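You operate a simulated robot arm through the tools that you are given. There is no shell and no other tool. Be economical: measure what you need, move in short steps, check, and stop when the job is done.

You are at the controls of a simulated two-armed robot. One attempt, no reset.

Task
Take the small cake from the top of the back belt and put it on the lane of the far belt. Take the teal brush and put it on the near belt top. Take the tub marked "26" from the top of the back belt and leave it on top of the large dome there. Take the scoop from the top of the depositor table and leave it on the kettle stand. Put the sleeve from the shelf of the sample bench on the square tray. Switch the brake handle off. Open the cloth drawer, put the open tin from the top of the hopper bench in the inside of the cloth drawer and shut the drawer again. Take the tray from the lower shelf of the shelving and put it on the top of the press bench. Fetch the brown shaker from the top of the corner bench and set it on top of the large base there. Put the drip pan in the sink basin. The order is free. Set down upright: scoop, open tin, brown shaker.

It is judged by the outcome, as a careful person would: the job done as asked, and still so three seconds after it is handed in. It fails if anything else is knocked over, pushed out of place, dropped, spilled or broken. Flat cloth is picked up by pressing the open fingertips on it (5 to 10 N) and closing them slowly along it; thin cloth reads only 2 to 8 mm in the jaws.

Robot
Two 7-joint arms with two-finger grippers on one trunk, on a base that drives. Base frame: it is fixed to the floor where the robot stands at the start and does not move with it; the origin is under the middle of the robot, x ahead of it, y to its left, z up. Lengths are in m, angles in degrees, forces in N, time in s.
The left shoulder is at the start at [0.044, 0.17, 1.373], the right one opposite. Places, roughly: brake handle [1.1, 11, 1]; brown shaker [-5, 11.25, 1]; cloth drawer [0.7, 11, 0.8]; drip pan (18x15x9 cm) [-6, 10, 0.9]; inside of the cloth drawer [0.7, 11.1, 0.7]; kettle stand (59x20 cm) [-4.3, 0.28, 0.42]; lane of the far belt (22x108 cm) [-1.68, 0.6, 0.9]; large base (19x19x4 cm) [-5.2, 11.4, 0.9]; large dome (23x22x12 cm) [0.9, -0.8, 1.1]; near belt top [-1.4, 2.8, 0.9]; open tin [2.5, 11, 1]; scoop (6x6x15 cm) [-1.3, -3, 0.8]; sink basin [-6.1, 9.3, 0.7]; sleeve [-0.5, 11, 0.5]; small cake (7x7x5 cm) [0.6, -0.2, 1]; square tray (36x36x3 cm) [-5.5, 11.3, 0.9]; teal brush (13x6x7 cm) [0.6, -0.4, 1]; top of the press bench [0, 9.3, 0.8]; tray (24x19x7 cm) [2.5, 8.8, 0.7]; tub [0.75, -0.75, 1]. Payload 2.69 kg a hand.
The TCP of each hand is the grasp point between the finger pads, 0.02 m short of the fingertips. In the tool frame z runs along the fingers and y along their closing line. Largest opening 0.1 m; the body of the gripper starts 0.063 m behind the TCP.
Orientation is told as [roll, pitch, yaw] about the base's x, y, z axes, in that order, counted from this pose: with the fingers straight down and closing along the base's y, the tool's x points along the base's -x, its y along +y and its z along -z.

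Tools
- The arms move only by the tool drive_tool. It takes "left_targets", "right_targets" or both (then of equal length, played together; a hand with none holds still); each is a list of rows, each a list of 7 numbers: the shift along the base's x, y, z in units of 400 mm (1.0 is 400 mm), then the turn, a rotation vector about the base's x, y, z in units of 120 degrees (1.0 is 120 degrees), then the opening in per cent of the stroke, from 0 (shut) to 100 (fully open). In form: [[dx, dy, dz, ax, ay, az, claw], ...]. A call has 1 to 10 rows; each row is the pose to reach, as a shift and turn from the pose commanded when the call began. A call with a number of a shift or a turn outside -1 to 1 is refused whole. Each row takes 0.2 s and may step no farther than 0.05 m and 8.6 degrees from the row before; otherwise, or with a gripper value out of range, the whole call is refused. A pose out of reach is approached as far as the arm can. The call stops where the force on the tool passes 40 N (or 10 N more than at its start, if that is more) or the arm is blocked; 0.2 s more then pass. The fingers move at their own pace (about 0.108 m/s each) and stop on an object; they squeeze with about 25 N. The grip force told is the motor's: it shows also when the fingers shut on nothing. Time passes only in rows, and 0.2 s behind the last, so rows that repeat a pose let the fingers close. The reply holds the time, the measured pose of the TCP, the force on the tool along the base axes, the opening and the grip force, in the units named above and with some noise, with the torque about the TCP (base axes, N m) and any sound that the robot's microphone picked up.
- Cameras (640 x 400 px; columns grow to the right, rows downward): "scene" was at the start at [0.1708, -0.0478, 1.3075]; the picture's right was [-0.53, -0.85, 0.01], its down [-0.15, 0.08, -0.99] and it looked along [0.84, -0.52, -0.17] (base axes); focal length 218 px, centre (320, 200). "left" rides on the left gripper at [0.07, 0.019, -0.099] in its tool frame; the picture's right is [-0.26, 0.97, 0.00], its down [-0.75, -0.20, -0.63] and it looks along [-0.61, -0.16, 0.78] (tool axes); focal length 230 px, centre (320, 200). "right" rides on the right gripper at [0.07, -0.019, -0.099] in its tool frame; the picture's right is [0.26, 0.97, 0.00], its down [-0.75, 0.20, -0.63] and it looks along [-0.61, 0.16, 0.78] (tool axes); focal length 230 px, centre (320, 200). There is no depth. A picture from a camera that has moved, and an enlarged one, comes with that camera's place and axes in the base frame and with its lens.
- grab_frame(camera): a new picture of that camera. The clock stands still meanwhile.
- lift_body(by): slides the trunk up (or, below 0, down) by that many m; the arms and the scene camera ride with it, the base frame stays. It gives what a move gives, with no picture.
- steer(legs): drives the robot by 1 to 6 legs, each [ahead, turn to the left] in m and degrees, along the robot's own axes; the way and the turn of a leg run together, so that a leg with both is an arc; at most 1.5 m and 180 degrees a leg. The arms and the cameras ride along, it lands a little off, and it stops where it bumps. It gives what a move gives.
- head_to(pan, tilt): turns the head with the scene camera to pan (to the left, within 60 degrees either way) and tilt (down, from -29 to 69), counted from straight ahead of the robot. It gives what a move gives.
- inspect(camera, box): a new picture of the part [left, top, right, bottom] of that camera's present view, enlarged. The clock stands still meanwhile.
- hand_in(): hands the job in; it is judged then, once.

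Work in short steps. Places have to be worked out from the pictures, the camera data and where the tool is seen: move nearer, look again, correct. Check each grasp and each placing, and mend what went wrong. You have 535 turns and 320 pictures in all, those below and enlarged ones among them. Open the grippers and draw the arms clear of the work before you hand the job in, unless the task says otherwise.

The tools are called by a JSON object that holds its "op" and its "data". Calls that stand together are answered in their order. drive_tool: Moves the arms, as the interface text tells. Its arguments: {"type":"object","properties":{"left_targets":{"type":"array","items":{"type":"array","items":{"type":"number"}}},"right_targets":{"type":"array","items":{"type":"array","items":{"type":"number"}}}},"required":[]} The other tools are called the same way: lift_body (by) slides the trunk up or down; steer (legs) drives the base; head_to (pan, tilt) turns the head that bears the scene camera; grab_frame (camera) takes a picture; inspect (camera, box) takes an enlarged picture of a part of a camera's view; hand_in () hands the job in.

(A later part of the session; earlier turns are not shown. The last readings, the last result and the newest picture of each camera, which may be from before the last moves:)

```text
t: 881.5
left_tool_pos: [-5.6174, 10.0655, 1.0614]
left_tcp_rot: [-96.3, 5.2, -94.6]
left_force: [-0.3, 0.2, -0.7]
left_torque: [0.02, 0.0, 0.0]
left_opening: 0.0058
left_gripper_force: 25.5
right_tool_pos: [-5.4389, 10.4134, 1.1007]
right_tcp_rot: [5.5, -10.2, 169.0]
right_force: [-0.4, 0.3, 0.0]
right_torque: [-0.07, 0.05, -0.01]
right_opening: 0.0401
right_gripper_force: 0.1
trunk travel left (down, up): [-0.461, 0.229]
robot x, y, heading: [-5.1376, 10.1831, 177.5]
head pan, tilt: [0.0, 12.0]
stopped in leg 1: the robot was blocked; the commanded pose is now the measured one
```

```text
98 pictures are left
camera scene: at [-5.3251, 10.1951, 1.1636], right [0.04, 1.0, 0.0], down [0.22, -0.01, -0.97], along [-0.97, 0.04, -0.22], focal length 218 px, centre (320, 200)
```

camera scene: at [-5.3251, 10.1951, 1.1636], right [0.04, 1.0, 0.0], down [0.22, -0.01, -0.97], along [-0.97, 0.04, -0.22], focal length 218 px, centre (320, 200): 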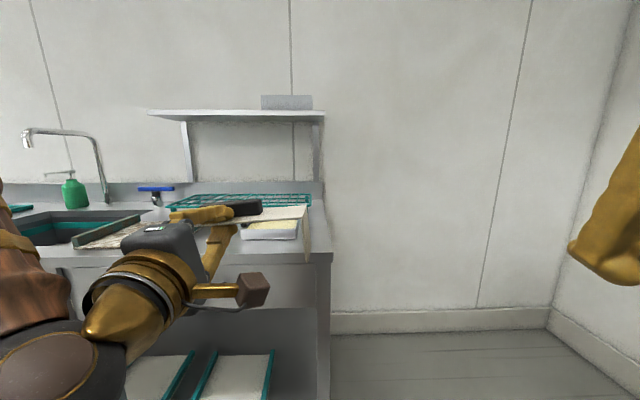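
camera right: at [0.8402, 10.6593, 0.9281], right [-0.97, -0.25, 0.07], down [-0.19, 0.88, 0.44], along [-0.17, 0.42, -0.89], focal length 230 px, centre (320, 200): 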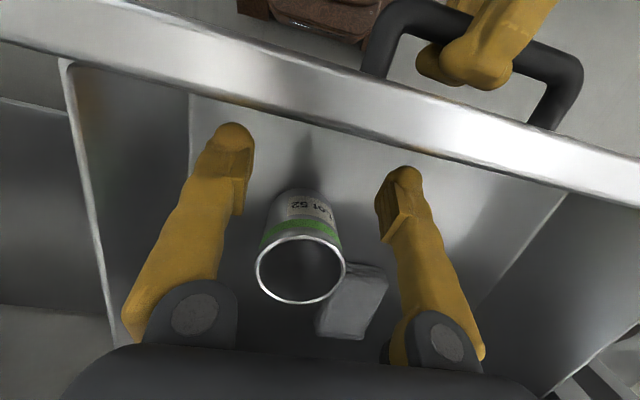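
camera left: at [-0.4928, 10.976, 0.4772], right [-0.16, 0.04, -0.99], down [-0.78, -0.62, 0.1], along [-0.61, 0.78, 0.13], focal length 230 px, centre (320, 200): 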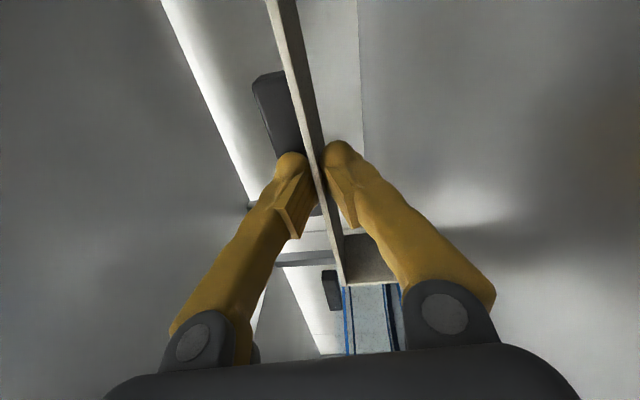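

Back off a little, re-extend the left hand, and turn right.

{"op": "steer", "data": {"legs": [[-0.2, 0]]}}

{"op": "drive_tool", "data": {"left_targets": [[-0.08, 0, -0.04, 0, 0.01, 0, 0], [-0.16, 0, -0.08, 0, 0.02, 0, 0], [-0.22, 0, -0.12, 0, 0.04, 0, 0], [-0.25, 0, -0.16, 0, 0.05, 0, 0], [-0.25, 0, -0.16, 0, 0.05, 0, 0]], "right_targets": [[-0.04, 0, -0.04, 0, -0.02, 0.01, 40], [-0.08, 0, -0.08, 0, -0.04, 0.02, 40], [-0.1, 0, -0.1, 0, -0.06, 0.03, 40], [-0.1, 0, -0.1, 0, -0.08, 0.04, 40], [-0.1, 0, -0.1, 0, -0.08, 0.05, 40]]}}

{"op": "steer", "data": {"legs": [[0, -15], [0, -15], [0, -15], [0, -15], [0, -15], [0, -13]]}}

{"op": "head_to", "data": {"pan": 0, "tilt": 25}}

{"op": "grab_frame", "data": {"camera": "scene"}}

```text
t: 883.1
left_tool_pos: [-5.4145, 10.0551, 1.0606]
left_tcp_rot: [-96.4, 5.3, -94.4]
left_force: [0.1, -0.2, -0.2]
left_torque: [-0.02, -0.01, 0.01]
left_opening: 0.0059
left_gripper_force: 25.0
right_tool_pos: [-5.2358, 10.4017, 1.1011]
right_tcp_rot: [5.3, -10.2, 169.4]
right_force: [0.4, -0.3, 0.2]
right_torque: [-0.03, 0.03, 0.0]
right_opening: 0.04
right_gripper_force: 0.0
trunk travel left (down, up): [-0.461, 0.229]
robot x, y, heading: [-4.9407, 10.1755, 177.6]
head pan, tilt: [0.0, 12.0]
```

```text
t: 884.3
left_tool_pos: [-5.5021, 10.053, 1.0034]
left_tcp_rot: [-103.3, 4.9, -95.1]
left_force: [0.6, 0.4, -0.5]
left_torque: [-0.01, 0.02, 0.0]
left_opening: 0.006
left_gripper_force: 25.3
right_tool_pos: [-5.2594, 10.4009, 1.0648]
right_tcp_rot: [4.2, -1.5, 175.5]
right_force: [-0.4, -0.2, -0.4]
right_torque: [0.01, -0.02, 0.0]
right_opening: 0.0398
right_gripper_force: 0.0
trunk travel left (down, up): [-0.461, 0.229]
robot x, y, heading: [-4.9395, 10.1769, 177.8]
head pan, tilt: [0.0, 12.0]
```

```text
t: 890.1
left_tool_pos: [-5.0833, 10.736, 1.0033]
left_tcp_rot: [-103.2, 4.8, 177.1]
left_force: [0.2, 0.1, -0.8]
left_torque: [-0.03, -0.01, 0.01]
left_opening: 0.0062
left_gripper_force: 25.1
right_tool_pos: [-4.7265, 10.5055, 1.0652]
right_tcp_rot: [4.1, -1.5, 87.6]
right_force: [0.6, 0.1, -0.1]
right_torque: [0.01, -0.04, 0.0]
right_opening: 0.0401
right_gripper_force: 0.1
trunk travel left (down, up): [-0.461, 0.229]
robot x, y, heading: [-4.9484, 10.177, 90.1]
head pan, tilt: [0.0, 12.0]
```

```text
t: 890.8
left_tool_pos: [-5.0838, 10.7184, 1.0114]
left_tcp_rot: [-104.1, 4.8, 177.1]
left_force: [0.1, -0.4, -0.9]
left_torque: [-0.03, 0.02, 0.02]
left_opening: 0.0061
left_gripper_force: 25.2
right_tool_pos: [-4.7266, 10.4896, 1.069]
right_tcp_rot: [4.3, -2.4, 87.6]
right_force: [-0.9, 0.2, -0.4]
right_torque: [0.02, 0.01, 0.0]
right_opening: 0.04
right_gripper_force: 0.0
trunk travel left (down, up): [-0.461, 0.229]
robot x, y, heading: [-4.9487, 10.1775, 89.9]
head pan, tilt: [0.0, 25.0]
```

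```text
97 pictures are left
camera scene: at [-4.9475, 10.3597, 1.1424], right [1.0, 0.0, 0.0], down [0.0, -0.44, -0.9], along [0.0, 0.9, -0.44], focal length 218 px, centre (320, 200)
```

scene: 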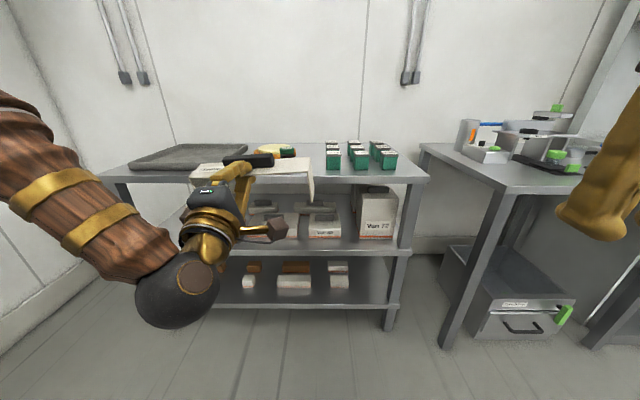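

The square tray is on the bench's left, centre ≈[-5.43,11.19]. Raise 0.1, and shift the base left: turn 40°, drive 0.42, turn back.

{"op": "lift_body", "data": {"by": 0.1}}

{"op": "steer", "data": {"legs": [[0, 20], [0, 20]]}}

```text
t: 892.2
left_tool_pos: [-5.0826, 10.7189, 1.1102]
left_tcp_rot: [-104.0, 4.8, 177.1]
left_force: [0.6, -0.1, -0.6]
left_torque: [0.01, -0.02, 0.01]
left_opening: 0.0059
left_gripper_force: 25.1
right_tool_pos: [-4.7271, 10.4883, 1.17]
right_tcp_rot: [4.4, -2.4, 87.6]
right_force: [0.4, 1.3, -0.4]
right_torque: [0.03, 0.02, 0.03]
right_opening: 0.0401
right_gripper_force: 0.1
trunk travel left (down, up): [-0.561, 0.129]
robot x, y, heading: [-4.9475, 10.1762, 90.1]
head pan, tilt: [0.0, 25.0]
```

```text
t: 894.8
left_tool_pos: [-5.4019, 10.5023, 1.1125]
left_tcp_rot: [-104.1, 4.9, -142.6]
left_force: [0.3, 0.0, -0.2]
left_torque: [-0.04, -0.01, -0.03]
left_opening: 0.0061
left_gripper_force: 24.9
right_tool_pos: [-4.9797, 10.5562, 1.1694]
right_tcp_rot: [4.3, -2.3, 127.9]
right_force: [0.5, -0.3, 0.8]
right_torque: [0.0, 0.0, -0.04]
right_opening: 0.0402
right_gripper_force: 0.1
trunk travel left (down, up): [-0.561, 0.129]
robot x, y, heading: [-4.9419, 10.1815, 129.9]
head pan, tilt: [0.0, 25.0]
```

{"op": "steer", "data": {"legs": [[0.42, 0]]}}

{"op": "steer", "data": {"legs": [[0, -20], [0, -20]]}}

{"op": "grab_frame", "data": {"camera": "scene"}}

```text
t: 897.4
left_tool_pos: [-5.6595, 10.806, 1.12]
left_tcp_rot: [-104.9, 5.0, -142.6]
left_force: [0.3, 0.8, -0.9]
left_torque: [0.02, -0.02, 0.02]
left_opening: 0.0058
left_gripper_force: 25.0
right_tool_pos: [-5.2389, 10.8606, 1.1753]
right_tcp_rot: [4.3, -3.3, 128.0]
right_force: [0.2, 0.1, 0.9]
right_torque: [-0.02, -0.01, 0.0]
right_opening: 0.0398
right_gripper_force: 0.1
trunk travel left (down, up): [-0.561, 0.129]
robot x, y, heading: [-5.2157, 10.4923, 130.5]
head pan, tilt: [0.0, 25.0]
```

```text
t: 900.0
left_tool_pos: [-5.3562, 11.0017, 1.1284]
left_tcp_rot: [-105.9, 4.9, 177.6]
left_force: [0.8, 0.4, -0.1]
left_torque: [-0.01, -0.02, 0.0]
left_opening: 0.0061
left_gripper_force: 25.4
right_tool_pos: [-4.9967, 10.7877, 1.1852]
right_tcp_rot: [4.6, -5.0, 87.5]
right_force: [-0.2, -1.1, -0.2]
right_torque: [-0.02, 0.0, 0.0]
right_opening: 0.0399
right_gripper_force: 0.0
trunk travel left (down, up): [-0.561, 0.129]
robot x, y, heading: [-5.2143, 10.493, 90.5]
head pan, tilt: [0.0, 25.0]
```

```text
96 pictures are left
camera scene: at [-5.2166, 10.6801, 1.2424], right [1.0, 0.01, 0.0], down [0.0, -0.44, -0.9], along [-0.01, 0.9, -0.44], focal length 218 px, centre (320, 200)
```

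scene: 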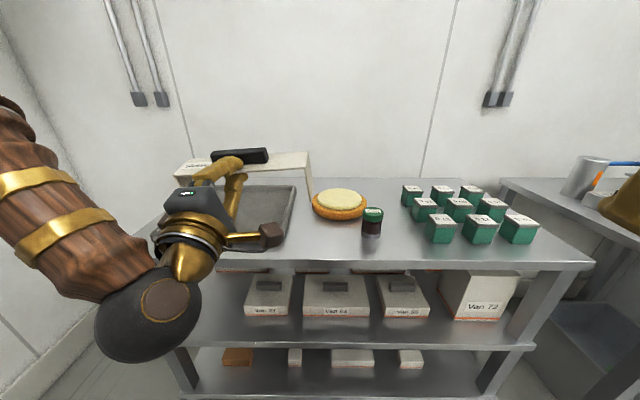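

Bench z≈0.886; square tray spans x −5.67…−5.31, y 11.09…11.46. Level the hand and move the sleeve over it.

{"op": "drive_tool", "data": {"left_targets": [[-0.05, 0.06, 0, -0.03, 0, 0, 0], [-0.1, 0.14, 0, -0.06, 0, 0, 0], [-0.16, 0.22, -0.02, -0.09, 0, 0, 0], [-0.22, 0.3, -0.04, -0.11, 0, 0, 0], [-0.28, 0.38, -0.08, -0.13, 0, 0, 0], [-0.29, 0.42, -0.12, -0.13, 0, 0, 0], [-0.29, 0.42, -0.12, -0.13, 0, 0, 0]]}}

{"op": "lift_body", "data": {"by": -0.07}}

{"op": "grab_frame", "data": {"camera": "scene"}}

```text
t: 900.3
left_tool_pos: [-5.3627, 10.9771, 1.1458]
left_tcp_rot: [-105.9, 4.9, 177.4]
left_force: [0.3, 0.4, -1.5]
left_torque: [0.01, -0.04, 0.05]
left_opening: 0.006
left_gripper_force: 24.6
right_tool_pos: [-4.9924, 10.792, 1.1871]
right_tcp_rot: [4.9, -5.8, 86.0]
right_force: [0.3, 0.6, -0.6]
right_torque: [0.0, 0.04, -0.02]
right_opening: 0.0402
right_gripper_force: 0.1
trunk travel left (down, up): [-0.561, 0.129]
robot x, y, heading: [-5.2204, 10.4915, 90.8]
head pan, tilt: [0.0, 25.0]
stopped in row 1 (right hand): the arm was blocked; the commanded pose is now the measured one
```

```text
t: 901.4
left_tool_pos: [-5.3661, 10.9785, 1.0746]
left_tcp_rot: [-105.8, 4.9, 177.7]
left_force: [0.1, -0.1, -0.3]
left_torque: [0.01, -0.02, -0.01]
left_opening: 0.0059
left_gripper_force: 25.1
right_tool_pos: [-4.9949, 10.7897, 1.1191]
right_tcp_rot: [4.8, -5.6, 86.1]
right_force: [0.2, 0.5, 0.3]
right_torque: [0.01, -0.01, -0.01]
right_opening: 0.0401
right_gripper_force: 0.1
trunk travel left (down, up): [-0.491, 0.199]
robot x, y, heading: [-5.2163, 10.4951, 90.6]
head pan, tilt: [0.0, 25.0]
```

```text
95 pictures are left
camera scene: at [-5.217, 10.6791, 1.1724], right [1.0, 0.01, 0.0], down [0.0, -0.44, -0.9], along [-0.01, 0.9, -0.44], focal length 218 px, centre (320, 200)
```

scene: 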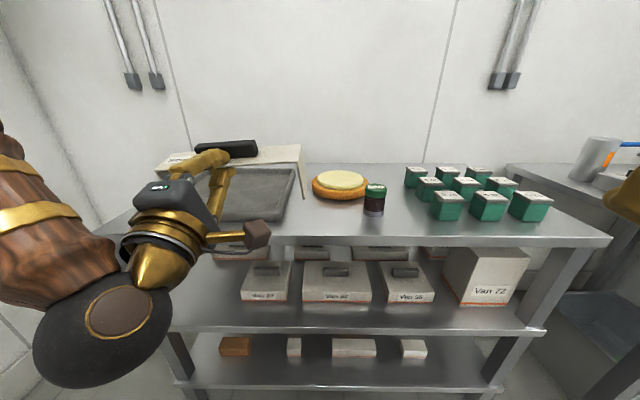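

Retry the left move.

{"op": "drive_tool", "data": {"left_targets": [[-0.03, 0.05, 0, -0.02, 0, 0, 0], [-0.07, 0.12, 0, -0.05, 0, 0, 0], [-0.12, 0.2, 0, -0.08, 0, 0, 0], [-0.17, 0.28, 0, -0.105, 0, 0, 0], [-0.22, 0.36, 0, -0.13, 0, 0, 0], [-0.26, 0.44, 0, -0.13, 0, 0, 0], [-0.27, 0.5, 0, -0.13, 0, 0, 0], [-0.27, 0.5, 0, -0.13, 0, 0, 0]]}}

{"op": "grab_frame", "data": {"camera": "scene"}}

```text
t: 903.2
left_tool_pos: [-5.4717, 11.1785, 1.0752]
left_tcp_rot: [-90.2, 5.5, 178.9]
left_force: [-0.5, -0.4, -0.2]
left_torque: [-0.01, 0.01, -0.02]
left_opening: 0.0059
left_gripper_force: 25.4
right_tool_pos: [-4.9941, 10.7892, 1.1185]
right_tcp_rot: [4.7, -5.6, 86.2]
right_force: [0.5, 0.3, -1.1]
right_torque: [-0.01, 0.0, -0.01]
right_opening: 0.04
right_gripper_force: 0.0
trunk travel left (down, up): [-0.491, 0.199]
robot x, y, heading: [-5.2159, 10.4976, 90.2]
head pan, tilt: [0.0, 25.0]
```

```text
94 pictures are left
camera scene: at [-5.217, 10.6789, 1.1724], right [1.0, 0.01, 0.0], down [0.0, -0.44, -0.9], along [-0.01, 0.9, -0.44], focal length 218 px, centre (320, 200)
```

scene: 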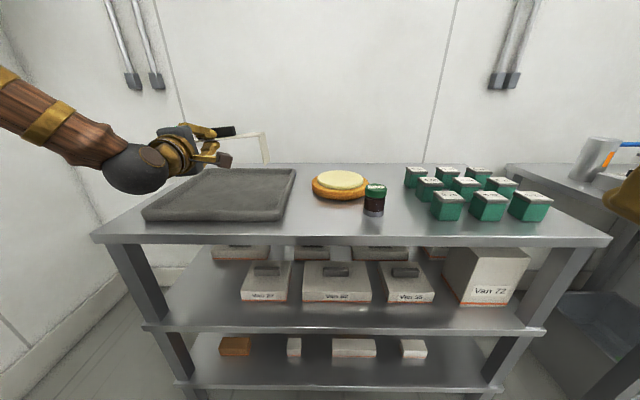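

Level and over the tray. Lower: trunk −0.1, then the arm until contact.

{"op": "lift_body", "data": {"by": -0.1}}

{"op": "drive_tool", "data": {"left_targets": [[0, 0, -0.02, 0, 0, 0, 0], [0, 0, -0.04, 0, 0, 0, 0], [0, 0, -0.06, 0, 0, 0, 0]]}}

{"op": "inspect", "data": {"camera": "scene", "box": [100, 60, 340, 220]}}

```text
t: 904.5
left_tool_pos: [-5.4734, 11.1769, 0.9751]
left_tcp_rot: [-90.1, 5.3, 178.9]
left_force: [0.4, 0.1, -0.7]
left_torque: [0.01, 0.0, 0.0]
left_opening: 0.006
left_gripper_force: 24.6
right_tool_pos: [-4.9946, 10.7877, 1.019]
right_tcp_rot: [4.8, -5.5, 86.4]
right_force: [0.6, 0.8, -0.4]
right_torque: [-0.02, -0.02, 0.02]
right_opening: 0.0402
right_gripper_force: 0.2
trunk travel left (down, up): [-0.391, 0.299]
robot x, y, heading: [-5.2161, 10.4924, 90.7]
head pan, tilt: [0.0, 25.0]
```

```text
t: 905.3
left_tool_pos: [-5.4705, 11.1767, 0.9576]
left_tcp_rot: [-91.0, 5.4, 178.9]
left_force: [0.4, -1.9, 23.3]
left_torque: [0.22, 0.44, -0.18]
left_opening: 0.0061
left_gripper_force: 25.3
right_tool_pos: [-4.994, 10.7858, 1.0192]
right_tcp_rot: [4.8, -5.6, 86.2]
right_force: [0.0, 0.0, 0.1]
right_torque: [0.0, 0.0, -0.01]
right_opening: 0.0402
right_gripper_force: 0.0
trunk travel left (down, up): [-0.391, 0.299]
robot x, y, heading: [-5.2142, 10.4962, 90.4]
head pan, tilt: [0.0, 25.0]
```

```text
2.50 times, centred on (220, 140) of scene
camera zoom: at [-5.2159, 10.6756, 1.073], right [1.0, 0.01, 0.0], down [0.0, -0.44, -0.9], along [-0.01, 0.9, -0.44], focal length 545 px, centre (570, 350)
```

zoom: 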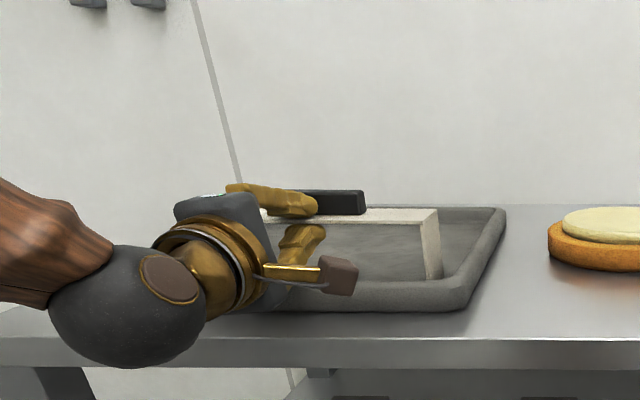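

In contact inside the tray. Ease, open 2.5 cm, and withdraw.

{"op": "drive_tool", "data": {"left_targets": [[0, 0, 0.005, 0, 0, 0, 15], [0, 0, 0.005, 0, 0, 0, 25], [0, 0, 0.005, 0, 0, 0, 25], [0, -0.08, 0.005, 0, 0, 0, 25], [0, -0.18, 0.01, 0, 0, 0, 25], [0, -0.28, 0.03, 0, 0, 0, 25], [0, -0.38, 0.06, 0, 0, 0, 25]]}}

{"op": "inspect", "data": {"camera": "scene", "box": [100, 60, 420, 240]}}

```text
t: 906.9
left_tool_pos: [-5.4766, 11.0237, 0.9776]
left_tcp_rot: [-90.3, 5.4, 179.0]
left_force: [0.1, -0.4, -0.2]
left_torque: [0.01, 0.01, 0.02]
left_opening: 0.025
left_gripper_force: 0.1
right_tool_pos: [-4.9942, 10.7861, 1.0191]
right_tcp_rot: [4.8, -5.6, 86.3]
right_force: [0.2, -0.2, -0.2]
right_torque: [0.05, -0.02, -0.01]
right_opening: 0.0399
right_gripper_force: 0.1
trunk travel left (down, up): [-0.391, 0.299]
robot x, y, heading: [-5.2165, 10.4953, 90.4]
head pan, tilt: [0.0, 25.0]
```

```text
2.00 times, centred on (260, 150) of scene
camera zoom: at [-5.2169, 10.677, 1.0724], right [1.0, 0.01, 0.0], down [0.0, -0.44, -0.9], along [-0.01, 0.9, -0.44], focal length 436 px, centre (440, 300)
```

zoom: 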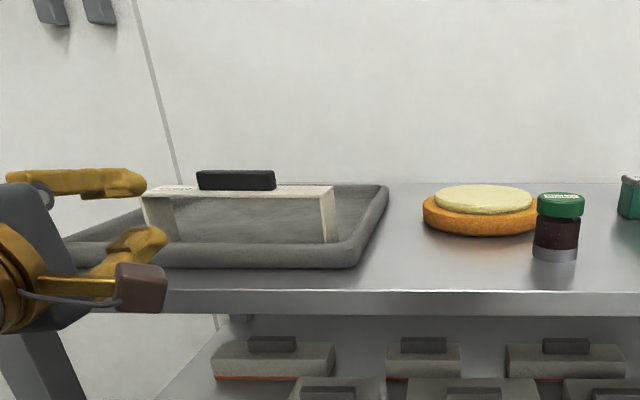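

Sleeve stands on the square tray. Next the brown shaker (green lid) at ≈[-5.08,11.17] onto the base at ≈[-5.16,11.28]. Pull the left hand back/up, then drive 0.2 closer.

{"op": "drive_tool", "data": {"left_targets": [[0, -0.1, 0.05, 0, 0, 0, 25], [0, -0.2, 0.1, -0.04, 0, 0, 25], [0.02, -0.3, 0.16, -0.1, 0, 0, 25], [0.04, -0.4, 0.22, -0.16, 0, 0, 25], [0.06, -0.48, 0.28, -0.22, 0, 0, 25], [0.08, -0.54, 0.34, -0.28, 0, 0, 25], [0.08, -0.56, 0.4, -0.34, 0, 0, 25], [0.08, -0.56, 0.4, -0.4, 0, 0, 25]], "right_targets": [[0, 0.04, 0.06, -0.01, 0, 0, 75], [0, 0.08, 0.14, -0.02, 0, 0, 75], [0, 0.12, 0.22, -0.03, 0, 0, 75], [0, 0.14, 0.3, -0.04, 0, 0, 75], [0, 0.14, 0.36, -0.045, 0, 0.02, 75], [0, 0.14, 0.36, -0.045, 0, 0.03, 75], [0, 0.14, 0.36, -0.045, 0, 0.03, 75], [0, 0.14, 0.36, -0.045, 0, 0.03, 75]]}}

{"op": "steer", "data": {"legs": [[0.2, 0]]}}

{"op": "grab_frame", "data": {"camera": "right"}}

```text
t: 908.7
left_tool_pos: [-5.4341, 10.8468, 1.1672]
left_tcp_rot: [-41.3, 4.4, -176.5]
left_force: [0.5, 0.0, 0.6]
left_torque: [-0.01, 0.0, 0.05]
left_opening: 0.025
left_gripper_force: 0.2
left hand out of reach, approached as far as the arm can: row 3, 4, 5, 6, 7, 8
right_tool_pos: [-4.9959, 10.8237, 1.1618]
right_tcp_rot: [4.5, 0.9, 90.7]
right_force: [-0.9, -0.6, -0.3]
right_torque: [-0.01, 0.03, 0.02]
right_opening: 0.075
right_gripper_force: 0.0
trunk travel left (down, up): [-0.391, 0.299]
robot x, y, heading: [-5.215, 10.5002, 90.5]
head pan, tilt: [0.0, 25.0]
```

```text
t: 910.3
left_tool_pos: [-5.4351, 11.0492, 1.1667]
left_tcp_rot: [-41.3, 4.5, -176.5]
left_force: [0.0, -0.1, 0.4]
left_torque: [0.03, 0.0, 0.0]
left_opening: 0.025
left_gripper_force: 0.0
right_tool_pos: [-4.9953, 11.0234, 1.1607]
right_tcp_rot: [4.3, 0.9, 90.6]
right_force: [0.5, 0.1, 0.0]
right_torque: [-0.03, -0.02, 0.0]
right_opening: 0.0752
right_gripper_force: 0.1
trunk travel left (down, up): [-0.391, 0.299]
robot x, y, heading: [-5.213, 10.6935, 90.4]
head pan, tilt: [0.0, 25.0]
```

```text
91 pictures are left
camera right: at [-4.969, 10.9569, 1.2594], right [-0.96, -0.27, 0.08], down [-0.16, 0.76, 0.63], along [-0.23, 0.59, -0.77], focal length 230 px, centre (320, 200)
```

right: 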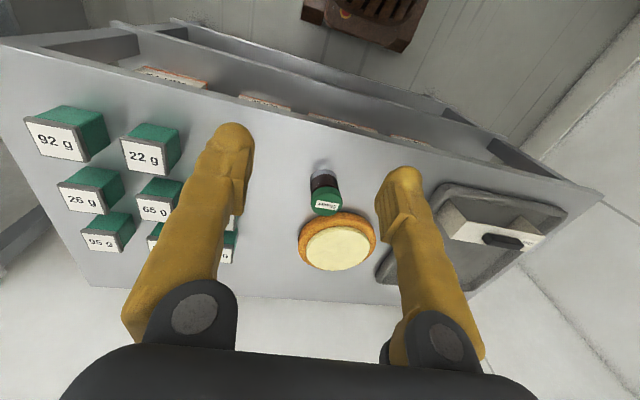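

Shaker at ≈[-5.076,11.18], base centre ≈[-5.145,11.32]. Move the right hand above the shaker and lower part-way.

{"op": "drive_tool", "data": {"right_targets": [[-0.06, 0.1, 0, 0, -0.01, 0, 75], [-0.12, 0.19, 0, 0, -0.02, 0, 75], [-0.17, 0.29, 0, 0, -0.03, 0, 75], [-0.2, 0.385, 0, 0, -0.035, 0, 75], [-0.2, 0.385, -0.08, 0, -0.035, 0, 75], [-0.2, 0.385, -0.15, 0, -0.035, 0, 75], [-0.2, 0.385, -0.15, 0, -0.035, 0, 75]]}}

{"op": "grab_frame", "data": {"camera": "right"}}

```text
t: 911.9
left_tool_pos: [-5.4384, 11.0404, 1.1656]
left_tcp_rot: [-40.0, 5.8, -174.9]
left_force: [-0.3, -0.1, -0.5]
left_torque: [0.01, 0.04, 0.01]
left_opening: 0.0246
left_gripper_force: 0.0
right_tool_pos: [-5.0757, 11.1577, 1.1055]
right_tcp_rot: [0.0, 0.0, 90.6]
right_force: [0.9, -0.1, 0.6]
right_torque: [0.02, -0.01, -0.03]
right_opening: 0.0749
right_gripper_force: 0.1
trunk travel left (down, up): [-0.391, 0.299]
robot x, y, heading: [-5.2116, 10.695, 90.1]
head pan, tilt: [0.0, 25.0]
```

```text
90 pictures are left
camera right: at [-5.0564, 11.0897, 1.2046], right [-0.96, -0.27, 0.0], down [-0.21, 0.75, 0.63], along [-0.17, 0.61, -0.78], focal length 230 px, centre (320, 200)
```

right: 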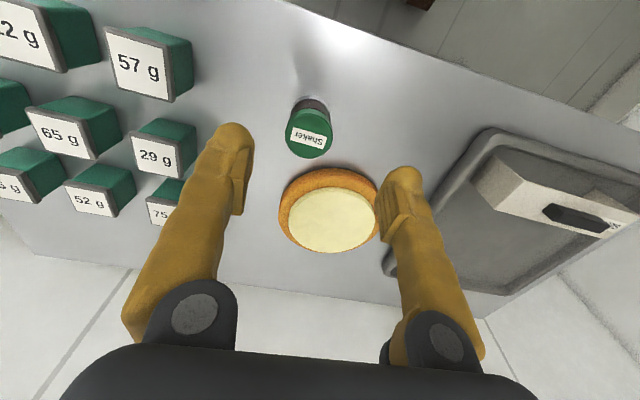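

Shaker at [-5.074,11.19]. Align and lower to z≈0.932.

{"op": "drive_tool", "data": {"right_targets": [[0, 0.05, 0, 0, 0, 0, 75], [0.004, 0.082, -0.04, 0, 0, 0, 75], [0.004, 0.082, -0.12, 0, 0, 0, 75], [0.004, 0.082, -0.18, 0, 0, 0, 75], [0.004, 0.082, -0.18, 0, 0, 0, 75]]}}

{"op": "lift_body", "data": {"by": -0.1}}

{"op": "grab_frame", "data": {"camera": "right"}}

```text
t: 913.1
left_tool_pos: [-5.4372, 11.0407, 1.1658]
left_tcp_rot: [-40.0, 5.8, -174.9]
left_force: [-0.2, -0.3, 0.3]
left_torque: [-0.01, 0.01, -0.02]
left_opening: 0.0248
left_gripper_force: 0.1
right_tool_pos: [-5.0725, 11.1909, 1.032]
right_tcp_rot: [0.1, 0.1, 90.6]
right_force: [0.4, 0.9, -0.2]
right_torque: [-0.03, 0.0, -0.03]
right_opening: 0.0753
right_gripper_force: 0.1
trunk travel left (down, up): [-0.391, 0.299]
robot x, y, heading: [-5.2181, 10.6956, 90.0]
head pan, tilt: [0.0, 25.0]
```

```text
t: 914.5
left_tool_pos: [-5.4387, 11.0399, 1.0658]
left_tcp_rot: [-40.1, 5.8, -175.1]
left_force: [-0.2, -0.5, -0.5]
left_torque: [-0.01, 0.0, 0.01]
left_opening: 0.025
left_gripper_force: 0.1
right_tool_pos: [-5.0739, 11.1914, 0.9329]
right_tcp_rot: [0.2, 0.0, 90.6]
right_force: [-0.6, 0.2, -0.2]
right_torque: [0.0, -0.01, 0.0]
right_opening: 0.075
right_gripper_force: 0.1
trunk travel left (down, up): [-0.291, 0.399]
robot x, y, heading: [-5.2156, 10.6948, 90.0]
head pan, tilt: [0.0, 25.0]
```

```text
89 pictures are left
camera right: at [-5.0531, 11.1232, 1.0323], right [-0.96, -0.27, 0.0], down [-0.21, 0.75, 0.63], along [-0.17, 0.61, -0.78], focal length 230 px, centre (320, 200)
```

right: 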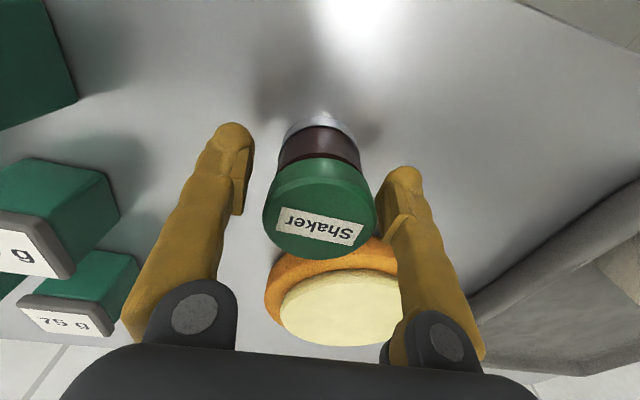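

Centred. Close and lift.

{"op": "drive_tool", "data": {"right_targets": [[0, 0, 0, 0, 0, 0, 60], [0, 0, 0, 0, 0, 0, 45], [0, 0, 0, 0, 0, 0, 30], [0, 0, 0, 0, 0, 0, 20], [0, 0, 0, 0, 0, 0, 20]]}}

{"op": "lift_body", "data": {"by": 0.1}}

{"op": "grab_frame", "data": {"camera": "right"}}

```text
t: 915.6
left_tool_pos: [-5.4381, 11.0386, 1.0668]
left_tcp_rot: [-40.1, 5.6, -175.0]
left_force: [-0.2, 0.4, 0.4]
left_torque: [0.0, -0.03, -0.01]
left_opening: 0.0249
left_gripper_force: 0.1
right_tool_pos: [-5.0731, 11.1915, 0.9335]
right_tcp_rot: [0.3, 0.0, 90.7]
right_force: [0.2, 0.0, 0.6]
right_torque: [0.07, -0.12, 0.04]
right_opening: 0.0545
right_gripper_force: 24.5
trunk travel left (down, up): [-0.291, 0.399]
robot x, y, heading: [-5.2157, 10.6984, 90.1]
head pan, tilt: [0.0, 25.0]
```

```text
t: 917.0
left_tool_pos: [-5.4384, 11.0415, 1.1656]
left_tcp_rot: [-39.9, 5.8, -174.9]
left_force: [0.1, -0.6, 0.6]
left_torque: [0.01, 0.02, 0.0]
left_opening: 0.0252
left_gripper_force: 0.1
right_tool_pos: [-5.0734, 11.1925, 1.0329]
right_tcp_rot: [0.3, 0.1, 90.6]
right_force: [0.7, 0.3, -1.3]
right_torque: [0.01, -0.01, 0.01]
right_opening: 0.0543
right_gripper_force: 25.0
trunk travel left (down, up): [-0.391, 0.299]
robot x, y, heading: [-5.2188, 10.6939, 90.3]
head pan, tilt: [0.0, 25.0]
```

```text
88 pictures are left
camera right: at [-5.0531, 11.1233, 1.132], right [-0.96, -0.27, 0.0], down [-0.21, 0.75, 0.63], along [-0.17, 0.61, -0.78], focal length 230 px, centre (320, 200)
```

right: 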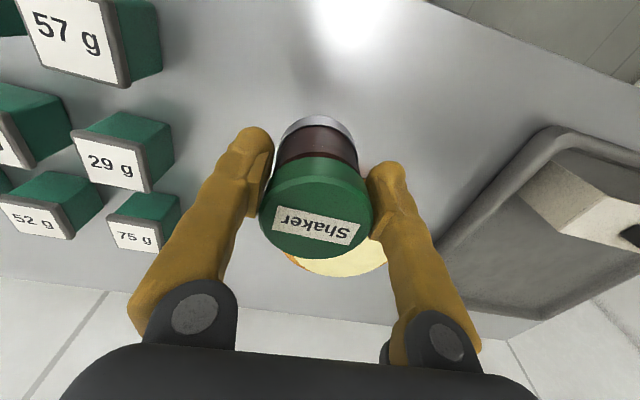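

Shaker held. Creep 3.5 cm closer and move over the base.

{"op": "steer", "data": {"legs": [[0.035, 0]]}}

{"op": "drive_tool", "data": {"right_targets": [[-0.03, 0.06, 0.02, 0, 0, 0, 20], [-0.08, 0.12, 0.02, 0, 0, 0, 20], [-0.13, 0.18, 0.02, 0, 0, 0, 20], [-0.17, 0.24, 0.02, 0, 0, 0, 20], [-0.17, 0.24, 0.02, 0, 0, 0, 20]]}}

{"op": "grab_frame", "data": {"camera": "scene"}}

```text
t: 917.8
left_tool_pos: [-5.4391, 11.0796, 1.1651]
left_tcp_rot: [-40.0, 5.8, -175.0]
left_force: [-0.6, 0.8, 0.4]
left_torque: [-0.06, -0.03, -0.01]
left_opening: 0.0252
left_gripper_force: 0.1
right_tool_pos: [-5.0731, 11.2291, 1.0311]
right_tcp_rot: [0.1, 0.3, 90.6]
right_force: [-0.5, 1.6, -2.5]
right_torque: [-0.06, -0.01, 0.0]
right_opening: 0.0543
right_gripper_force: 25.0
trunk travel left (down, up): [-0.391, 0.299]
robot x, y, heading: [-5.2188, 10.7326, 90.1]
head pan, tilt: [0.0, 25.0]
```

```text
t: 919.0
left_tool_pos: [-5.4398, 11.0705, 1.1675]
left_tcp_rot: [-38.6, 7.2, -173.2]
left_force: [0.7, -0.2, -0.5]
left_torque: [-0.02, -0.01, -0.01]
left_opening: 0.0249
left_gripper_force: 0.0
right_tool_pos: [-5.1421, 11.3105, 1.048]
right_tcp_rot: [0.3, -0.7, 90.6]
right_force: [-0.3, 0.2, -1.2]
right_torque: [-0.01, 0.0, -0.02]
right_opening: 0.0547
right_gripper_force: 25.6
trunk travel left (down, up): [-0.391, 0.299]
robot x, y, heading: [-5.219, 10.7303, 90.1]
head pan, tilt: [0.0, 25.0]
```

```text
87 pictures are left
camera scene: at [-5.2174, 10.9118, 1.0725], right [1.0, 0.0, 0.0], down [0.0, -0.44, -0.9], along [0.0, 0.9, -0.44], focal length 218 px, centre (320, 200)
```

scene: 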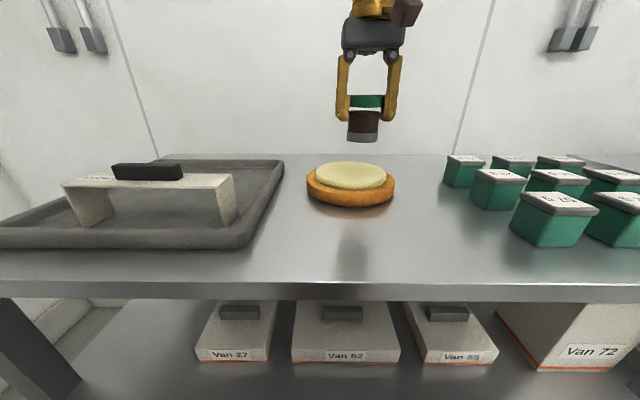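

Well placed. Lower: trunk −0.06, then the arm until contact.

{"op": "lift_body", "data": {"by": -0.06}}

{"op": "drive_tool", "data": {"right_targets": [[-0.025, 0, -0.015, 0, 0, 0, 20], [-0.025, 0, -0.03, 0, 0, 0, 20], [-0.025, 0, -0.045, 0, 0, 0, 20]]}}

```text
t: 920.0
left_tool_pos: [-5.4407, 11.0701, 1.1061]
left_tcp_rot: [-38.8, 7.2, -173.2]
left_force: [-0.1, 0.3, 0.3]
left_torque: [0.04, 0.03, 0.0]
left_opening: 0.025
left_gripper_force: 0.1
right_tool_pos: [-5.1419, 11.3111, 0.9877]
right_tcp_rot: [0.1, -0.7, 90.6]
right_force: [0.6, -0.6, -0.3]
right_torque: [0.0, -0.03, -0.01]
right_opening: 0.0545
right_gripper_force: 24.9
trunk travel left (down, up): [-0.331, 0.359]
robot x, y, heading: [-5.2182, 10.7329, 90.1]
head pan, tilt: [0.0, 25.0]
```

```text
t: 920.8
left_tool_pos: [-5.4392, 11.0667, 1.1086]
left_tcp_rot: [-38.8, 7.2, -173.2]
left_force: [-1.1, 0.4, 0.5]
left_torque: [-0.01, 0.02, -0.03]
left_opening: 0.0251
left_gripper_force: 0.1
right_tool_pos: [-5.151, 11.3104, 0.9757]
right_tcp_rot: [0.2, -1.4, 90.5]
right_force: [-0.5, 0.7, 25.7]
right_torque: [-0.15, -0.33, 0.11]
right_opening: 0.0545
right_gripper_force: 25.2
trunk travel left (down, up): [-0.331, 0.359]
robot x, y, heading: [-5.2158, 10.7283, 90.2]
head pan, tilt: [0.0, 25.0]
```

Contact at 26 N. Ease up, open, and rise.

{"op": "drive_tool", "data": {"right_targets": [[0, 0, 0.012, 0, 0, 0, 20], [0, 0, 0.012, 0, 0, 0, 60], [0, 0, 0.012, 0, 0, 0, 75], [0, 0, 0.012, 0, 0, 0, 75]]}}

{"op": "lift_body", "data": {"by": 0.15}}

{"op": "grab_frame", "data": {"camera": "scene"}}

```text
t: 921.8
left_tool_pos: [-5.4388, 11.0698, 1.1078]
left_tcp_rot: [-38.7, 7.2, -173.2]
left_force: [0.9, 0.2, -0.7]
left_torque: [0.04, 0.0, -0.01]
left_opening: 0.0252
left_gripper_force: 0.0
right_tool_pos: [-5.1519, 11.31, 0.9745]
right_tcp_rot: [0.1, -0.8, 90.6]
right_force: [-0.4, -0.1, 0.5]
right_torque: [0.05, 0.03, -0.01]
right_opening: 0.075
right_gripper_force: 0.1
trunk travel left (down, up): [-0.331, 0.359]
robot x, y, heading: [-5.2124, 10.7324, 90.4]
head pan, tilt: [0.0, 25.0]
```

```text
t: 923.0
left_tool_pos: [-5.4417, 11.0602, 1.2108]
left_tcp_rot: [-37.1, 8.9, -171.0]
left_force: [0.0, -0.7, -0.1]
left_torque: [0.07, 0.0, 0.0]
left_opening: 0.0248
left_gripper_force: 0.1
right_tool_pos: [-5.1526, 11.2911, 1.0878]
right_tcp_rot: [0.0, -2.0, 90.6]
right_force: [0.1, -0.1, -0.2]
right_torque: [0.09, -0.02, -0.01]
right_opening: 0.0751
right_gripper_force: 0.1
trunk travel left (down, up): [-0.432, 0.258]
robot x, y, heading: [-5.2196, 10.7291, 89.9]
head pan, tilt: [0.0, 25.0]
stopped: the arm was blocked; the commanded pose is now the measured one
```

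```text
86 pictures are left
camera scene: at [-5.2183, 10.9102, 1.1148], right [1.0, 0.0, 0.0], down [0.0, -0.44, -0.9], along [0.0, 0.9, -0.44], focal length 218 px, centre (320, 200)
```

scene: 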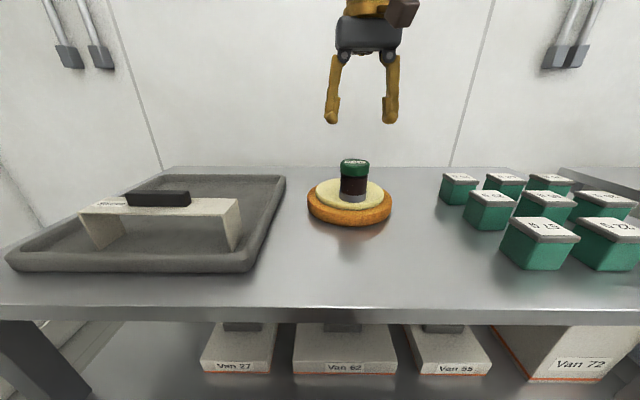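

The shaker stands on the base. Last: the drip pan into the sink. Back off and restore a neutral left hand.

{"op": "steer", "data": {"legs": [[-0.5, 0]]}}

{"op": "drive_tool", "data": {"left_targets": [[0, 0, 0, -0.05, 0, -0.03, 50], [0, -0.03, 0, -0.1, 0, -0.08, 50], [0, -0.06, 0, -0.15, 0, -0.13, 50], [0.02, -0.06, 0, -0.2, 0, -0.18, 50], [0.03, -0.06, 0, -0.25, 0, -0.23, 50], [0.03, -0.06, 0, -0.3, 0, -0.27, 50], [0.03, -0.06, -0.03, -0.3, 0, -0.33, 50], [0.03, -0.06, -0.06, -0.3, 0, -0.39, 50], [0.03, -0.06, -0.09, -0.3, 0, -0.45, 50], [0.03, -0.06, -0.12, -0.3, 0, -0.51, 50]], "right_targets": [[0.05, -0.05, 0, 0, 0, 0, 75], [0.1, -0.12, 0, 0, 0, 0, 75], [0.15, -0.19, 0, 0, 0, 0, 75], [0.2, -0.26, 0, 0, 0, 0, 75], [0.25, -0.33, 0, 0, 0, 0, 75], [0.3, -0.4, 0, 0, 0, 0, 75], [0.34, -0.46, 0, 0, 0, 0, 75], [0.34, -0.5, 0, 0, 0, 0, 75], [0.34, -0.5, 0, 0, 0, 0, 75], [0.34, -0.5, 0, 0, 0, 0, 75]]}}

{"op": "steer", "data": {"legs": [[0, 15], [0, 15], [0, 15], [0, 15], [0, 15], [0, 15]]}}

```text
t: 926.0
left_tool_pos: [-5.4395, 10.5532, 1.2099]
left_tcp_rot: [-37.0, 8.8, -171.1]
left_force: [0.5, 0.4, 0.5]
left_torque: [0.0, 0.05, -0.01]
left_opening: 0.0249
left_gripper_force: 0.0
right_tool_pos: [-5.1491, 10.7836, 1.0857]
right_tcp_rot: [0.1, -1.8, 90.4]
right_force: [0.4, -0.9, 0.2]
right_torque: [0.02, -0.01, -0.01]
right_opening: 0.075
right_gripper_force: 0.1
trunk travel left (down, up): [-0.432, 0.258]
robot x, y, heading: [-5.2135, 10.2174, 90.0]
head pan, tilt: [0.0, 25.0]
```

```text
t: 928.2
left_tool_pos: [-5.4276, 10.5127, 1.1658]
left_tcp_rot: [-4.4, 20.1, 134.1]
left_force: [-0.9, -0.8, 0.3]
left_torque: [-0.02, -0.02, -0.02]
left_opening: 0.0499
left_gripper_force: 0.1
right_tool_pos: [-5.0156, 10.5673, 1.0929]
right_tcp_rot: [0.1, -2.6, 90.6]
right_force: [0.8, 1.0, 0.5]
right_torque: [-0.01, 0.04, 0.04]
right_opening: 0.0751
right_gripper_force: 0.0
trunk travel left (down, up): [-0.432, 0.258]
robot x, y, heading: [-5.2125, 10.2202, 90.3]
head pan, tilt: [0.0, 25.0]
```

```text
t: 929.0
left_tool_pos: [-5.4399, 10.4628, 1.1744]
left_tcp_rot: [-5.9, 18.5, 136.2]
left_force: [-0.2, -0.7, 0.3]
left_torque: [0.09, -0.03, 0.02]
left_opening: 0.0503
left_gripper_force: 0.0
right_tool_pos: [-5.0297, 10.5302, 1.0858]
right_tcp_rot: [0.3, -0.5, 93.2]
right_force: [0.5, -1.5, 0.4]
right_torque: [0.06, -0.01, 0.0]
right_opening: 0.0751
right_gripper_force: 0.0
trunk travel left (down, up): [-0.432, 0.258]
robot x, y, heading: [-5.214, 10.2214, 92.4]
head pan, tilt: [0.0, 25.0]
stopped in leg 1: the robot was blocked; the commanded pose is now the measured one
```

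Extend and neutralise the left hand, then retry.

{"op": "drive_tool", "data": {"left_targets": [[0, 0.08, -0.06, 0.01, 0.03, -0.04, 50], [0, 0.16, -0.12, 0.02, 0.06, -0.09, 50], [0, 0.24, -0.18, 0.04, 0.09, -0.14, 50], [0, 0.3, -0.24, 0.05, 0.12, -0.19, 50], [0, 0.33, -0.28, 0.07, 0.145, -0.24, 50], [0, 0.33, -0.28, 0.07, 0.145, -0.29, 50], [0, 0.33, -0.28, 0.07, 0.145, -0.33, 50]], "right_targets": [[0, 0.03, -0.02, 0, 0, 0, 75], [0, 0.06, -0.04, 0, 0, 0, 75], [0, 0.09, -0.06, 0, 0, 0, 75], [0, 0.1, -0.06, 0, 0, 0, 75], [0, 0.1, -0.06, 0, 0, 0, 75], [0, 0.1, -0.06, 0, 0, 0, 75], [0, 0.1, -0.06, 0, 0, 0, 75]]}}

{"op": "steer", "data": {"legs": [[0, 15], [0, 15], [0, 15], [0, 15], [0, 15], [0, 13]]}}

{"op": "grab_frame", "data": {"camera": "scene"}}

```text
t: 930.6
left_tool_pos: [-5.438, 10.5997, 1.062]
left_tcp_rot: [5.8, 3.6, 98.5]
left_force: [-0.1, 0.1, 0.3]
left_torque: [0.01, 0.02, -0.03]
left_opening: 0.0501
left_gripper_force: 0.1
right_tool_pos: [-5.0293, 10.5838, 1.0777]
right_tcp_rot: [0.3, -4.1, 93.2]
right_force: [-0.9, -1.5, -0.5]
right_torque: [-0.05, -0.02, 0.0]
right_opening: 0.075
right_gripper_force: 0.1
trunk travel left (down, up): [-0.432, 0.258]
robot x, y, heading: [-5.2162, 10.2202, 92.7]
head pan, tilt: [0.0, 25.0]
```

```text
t: 936.3
left_tool_pos: [-5.6037, 10.0166, 1.0616]
left_tcp_rot: [5.8, 3.5, -174.4]
left_force: [0.4, 0.1, -0.5]
left_torque: [0.08, 0.0, -0.03]
left_opening: 0.0501
left_gripper_force: 0.0
right_tool_pos: [-5.5658, 10.4246, 1.0772]
right_tcp_rot: [0.1, -4.1, -179.7]
right_force: [-0.4, -0.3, -0.4]
right_torque: [0.0, 0.04, -0.03]
right_opening: 0.0752
right_gripper_force: 0.1
trunk travel left (down, up): [-0.432, 0.258]
robot x, y, heading: [-5.215, 10.2278, 179.7]
head pan, tilt: [0.0, 25.0]
```

```text
85 pictures are left
camera scene: at [-5.3962, 10.2297, 1.1136], right [0.01, 1.0, 0.0], down [0.44, 0.0, -0.9], along [-0.9, 0.01, -0.44], focal length 218 px, centre (320, 200)
```

scene: 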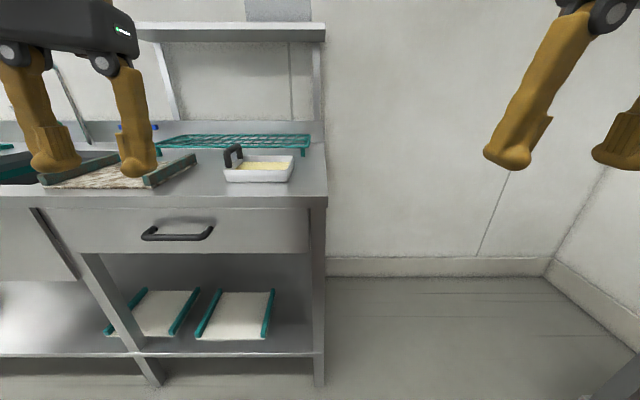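

The drip pan is at (258,168) with a black handle at its left. Zoom.

{"op": "inspect", "data": {"camera": "scene", "box": [190, 110, 330, 210]}}

```text
4.00 times, centred on (260, 160) of scene
camera zoom: at [-5.3962, 10.2297, 1.1136], right [0.01, 1.0, 0.0], down [0.44, 0.0, -0.9], along [-0.9, 0.01, -0.44], focal length 872 px, centre (560, 360)
```

zoom: 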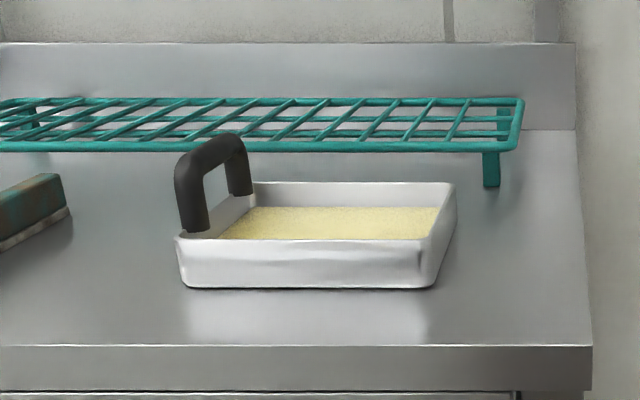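

The pan has a handle on its south end and contents; it must stay level, so I'll use both hands. Plan: stand at ≈[-5.5,9.7], grip the pan's end walls, lift, and turn in place to the sink. Move there: turn left 62°.

{"op": "steer", "data": {"legs": [[0, 16], [0, 16], [0, 16], [0, 14]]}}

{"op": "steer", "data": {"legs": [[0.58, 0]]}}

```text
t: 940.4
left_tool_pos: [-5.2057, 9.7975, 1.0671]
left_tcp_rot: [5.7, 2.6, -112.7]
left_force: [-0.8, 0.1, -0.5]
left_torque: [0.03, 0.01, 0.02]
left_opening: 0.05
left_gripper_force: 0.0
right_tool_pos: [-5.5476, 10.0253, 1.0825]
right_tcp_rot: [0.3, -5.0, -118.0]
right_force: [-0.1, 0.3, -0.7]
right_torque: [0.0, -0.01, 0.02]
right_opening: 0.0749
right_gripper_force: 0.1
trunk travel left (down, up): [-0.432, 0.258]
robot x, y, heading: [-5.2155, 10.2272, -118.3]
head pan, tilt: [0.0, 25.0]
```

```text
t: 943.7
left_tool_pos: [-5.4746, 9.3044, 1.0716]
left_tcp_rot: [5.6, 1.7, -112.8]
left_force: [1.0, 0.1, 0.1]
left_torque: [0.0, 0.01, -0.01]
left_opening: 0.0499
left_gripper_force: 0.0
right_tool_pos: [-5.8165, 9.531, 1.0834]
right_tcp_rot: [0.3, -5.1, -118.1]
right_force: [0.4, -0.7, 0.5]
right_torque: [0.02, -0.02, -0.01]
right_opening: 0.0749
right_gripper_force: 0.0
trunk travel left (down, up): [-0.432, 0.258]
robot x, y, heading: [-5.4954, 9.7226, -118.6]
head pan, tilt: [0.0, 25.0]
```

Turn right to face the sink unit and look.

{"op": "steer", "data": {"legs": [[0, -15], [0, -15], [0, -15], [0, -15]]}}

{"op": "grab_frame", "data": {"camera": "scene"}}

```text
t: 944.5
left_tool_pos: [-5.4657, 9.3487, 1.0889]
left_tcp_rot: [5.5, -1.4, -115.5]
left_force: [0.4, -0.2, 0.7]
left_torque: [-0.04, 0.03, 0.0]
left_opening: 0.0501
left_gripper_force: 0.1
right_tool_pos: [-5.7926, 9.5851, 1.0768]
right_tcp_rot: [2.5, -3.1, -121.0]
right_force: [0.0, -0.3, -0.3]
right_torque: [-0.05, 0.04, 0.03]
right_opening: 0.075
right_gripper_force: 0.1
trunk travel left (down, up): [-0.432, 0.258]
robot x, y, heading: [-5.4988, 9.721, -120.8]
head pan, tilt: [0.0, 25.0]
stopped in leg 1: the robot was blocked; the commanded pose is now the measured one
```

```text
83 pictures are left
camera scene: at [-5.5895, 9.5671, 1.1138], right [-0.86, 0.52, 0.0], down [0.23, 0.37, -0.9], along [-0.46, -0.77, -0.44], focal length 218 px, centre (320, 200)
```

scene: 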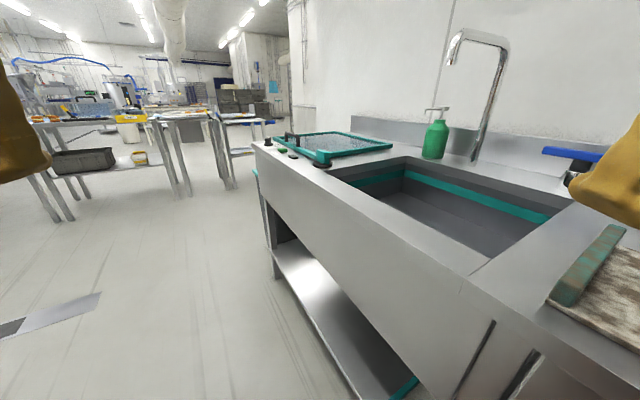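

Basin spans x −6.34…−5.92, y 9.03…9.49. Retry the right turn.

{"op": "steer", "data": {"legs": [[0, -15], [0, -15], [0, -15], [0, -15], [0, -15], [0, -15]]}}

```text
t: 950.4
left_tool_pos: [-5.8683, 9.6927, 1.0894]
left_tcp_rot: [5.4, -1.3, 154.2]
left_force: [-0.1, 0.2, -0.2]
left_torque: [-0.01, 0.02, 0.01]
left_opening: 0.0499
left_gripper_force: 0.0
right_tool_pos: [-5.6261, 10.018, 1.0827]
right_tcp_rot: [1.6, -2.6, 149.2]
right_force: [-0.5, -0.4, 0.3]
right_torque: [0.01, -0.01, 0.01]
right_opening: 0.075
right_gripper_force: 0.1
trunk travel left (down, up): [-0.432, 0.258]
robot x, y, heading: [-5.4963, 9.7164, 148.3]
head pan, tilt: [0.0, 25.0]
```

{"op": "grab_frame", "data": {"camera": "scene"}}

{"op": "grab_frame", "data": {"camera": "left"}}

```text
82 pictures are left
camera scene: at [-5.6519, 9.8113, 1.1136], right [0.52, 0.85, 0.0], down [0.37, -0.23, -0.9], along [-0.77, 0.47, -0.44], focal length 218 px, centre (320, 200)
```

scene: 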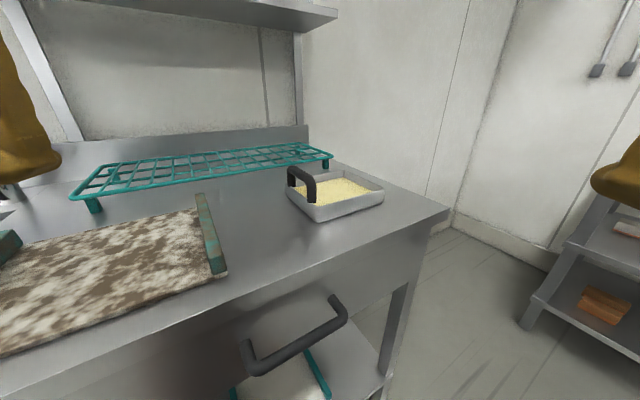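

```text
81 pictures are left
camera left: at [-5.8077, 9.653, 1.187], right [-0.65, -0.75, 0.1], down [-0.55, 0.55, 0.62], along [-0.53, 0.35, -0.77], focal length 230 px, centre (320, 200)
```

left: 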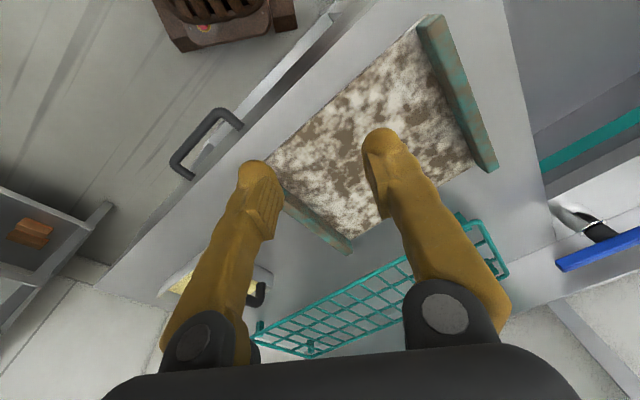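

Counter z≈0.90; pan: front wall x≈−5.95, y 9.98…10.15, rim z≈0.944; handle bar along x at ≈[-6.0,9.99], top ≈0.985. Bring both hands above its ends, turning them square to it.

{"op": "drive_tool", "data": {"left_targets": [[-0.02, 0.08, 0.02, -0.01, 0, 0.04, 60], [-0.03, 0.16, 0.04, -0.02, 0, 0.08, 60], [-0.04, 0.24, 0.06, -0.03, 0, 0.13, 60], [-0.05, 0.33, 0.06, -0.04, 0, 0.17, 60], [-0.06, 0.42, 0.06, -0.045, 0, 0.215, 60], [-0.07, 0.5, 0.06, -0.045, 0, 0.215, 60], [-0.08, 0.6, 0.06, -0.045, 0, 0.215, 60], [-0.09, 0.69, 0.06, -0.045, 0, 0.215, 60], [-0.09, 0.73, 0.06, -0.045, 0, 0.215, 60]], "right_targets": [[-0.05, 0.06, 0.02, 0, 0, 0.05, 50], [-0.12, 0.12, 0.02, 0, 0, 0.1, 50], [-0.2, 0.18, 0.02, 0, 0, 0.15, 50], [-0.28, 0.24, 0.02, 0, 0, 0.2, 50], [-0.36, 0.3, 0.02, 0, 0, 0.255, 50], [-0.44, 0.33, 0.02, 0, 0, 0.255, 50], [-0.52, 0.34, 0.02, 0, 0.02, 0.255, 50], [-0.6, 0.345, 0.02, 0, 0.06, 0.255, 50], [-0.66, 0.345, 0.02, 0, 0.1, 0.255, 50]]}}

{"op": "grab_frame", "data": {"camera": "scene"}}

```text
t: 952.4
left_tool_pos: [-5.8901, 9.9779, 1.1169]
left_tcp_rot: [10.5, -1.0, 180.0]
left_force: [-0.6, -0.3, 0.0]
left_torque: [0.03, -0.01, -0.02]
left_opening: 0.06
left_gripper_force: 0.1
right_tool_pos: [-5.8768, 10.1478, 1.0937]
right_tcp_rot: [4.9, -15.0, 179.4]
right_force: [-0.5, -0.9, 0.0]
right_torque: [-0.01, 0.02, 0.01]
right_opening: 0.05
right_gripper_force: 0.1
trunk travel left (down, up): [-0.432, 0.258]
robot x, y, heading: [-5.5029, 9.7139, 148.3]
head pan, tilt: [0.0, 25.0]
```

```text
80 pictures are left
camera scene: at [-5.6523, 9.8116, 1.1135], right [0.52, 0.85, 0.0], down [0.37, -0.23, -0.9], along [-0.77, 0.47, -0.44], focal length 218 px, centre (320, 200)
```

scene: 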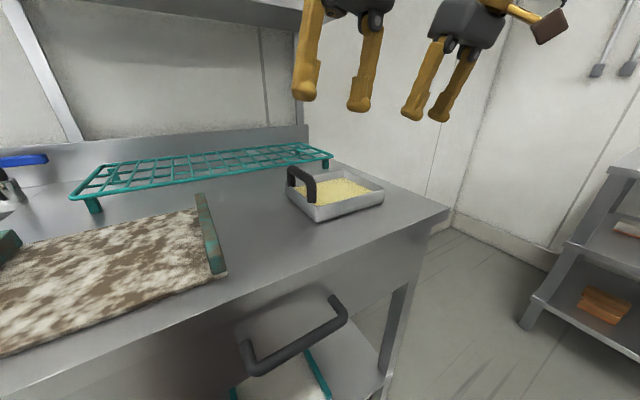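

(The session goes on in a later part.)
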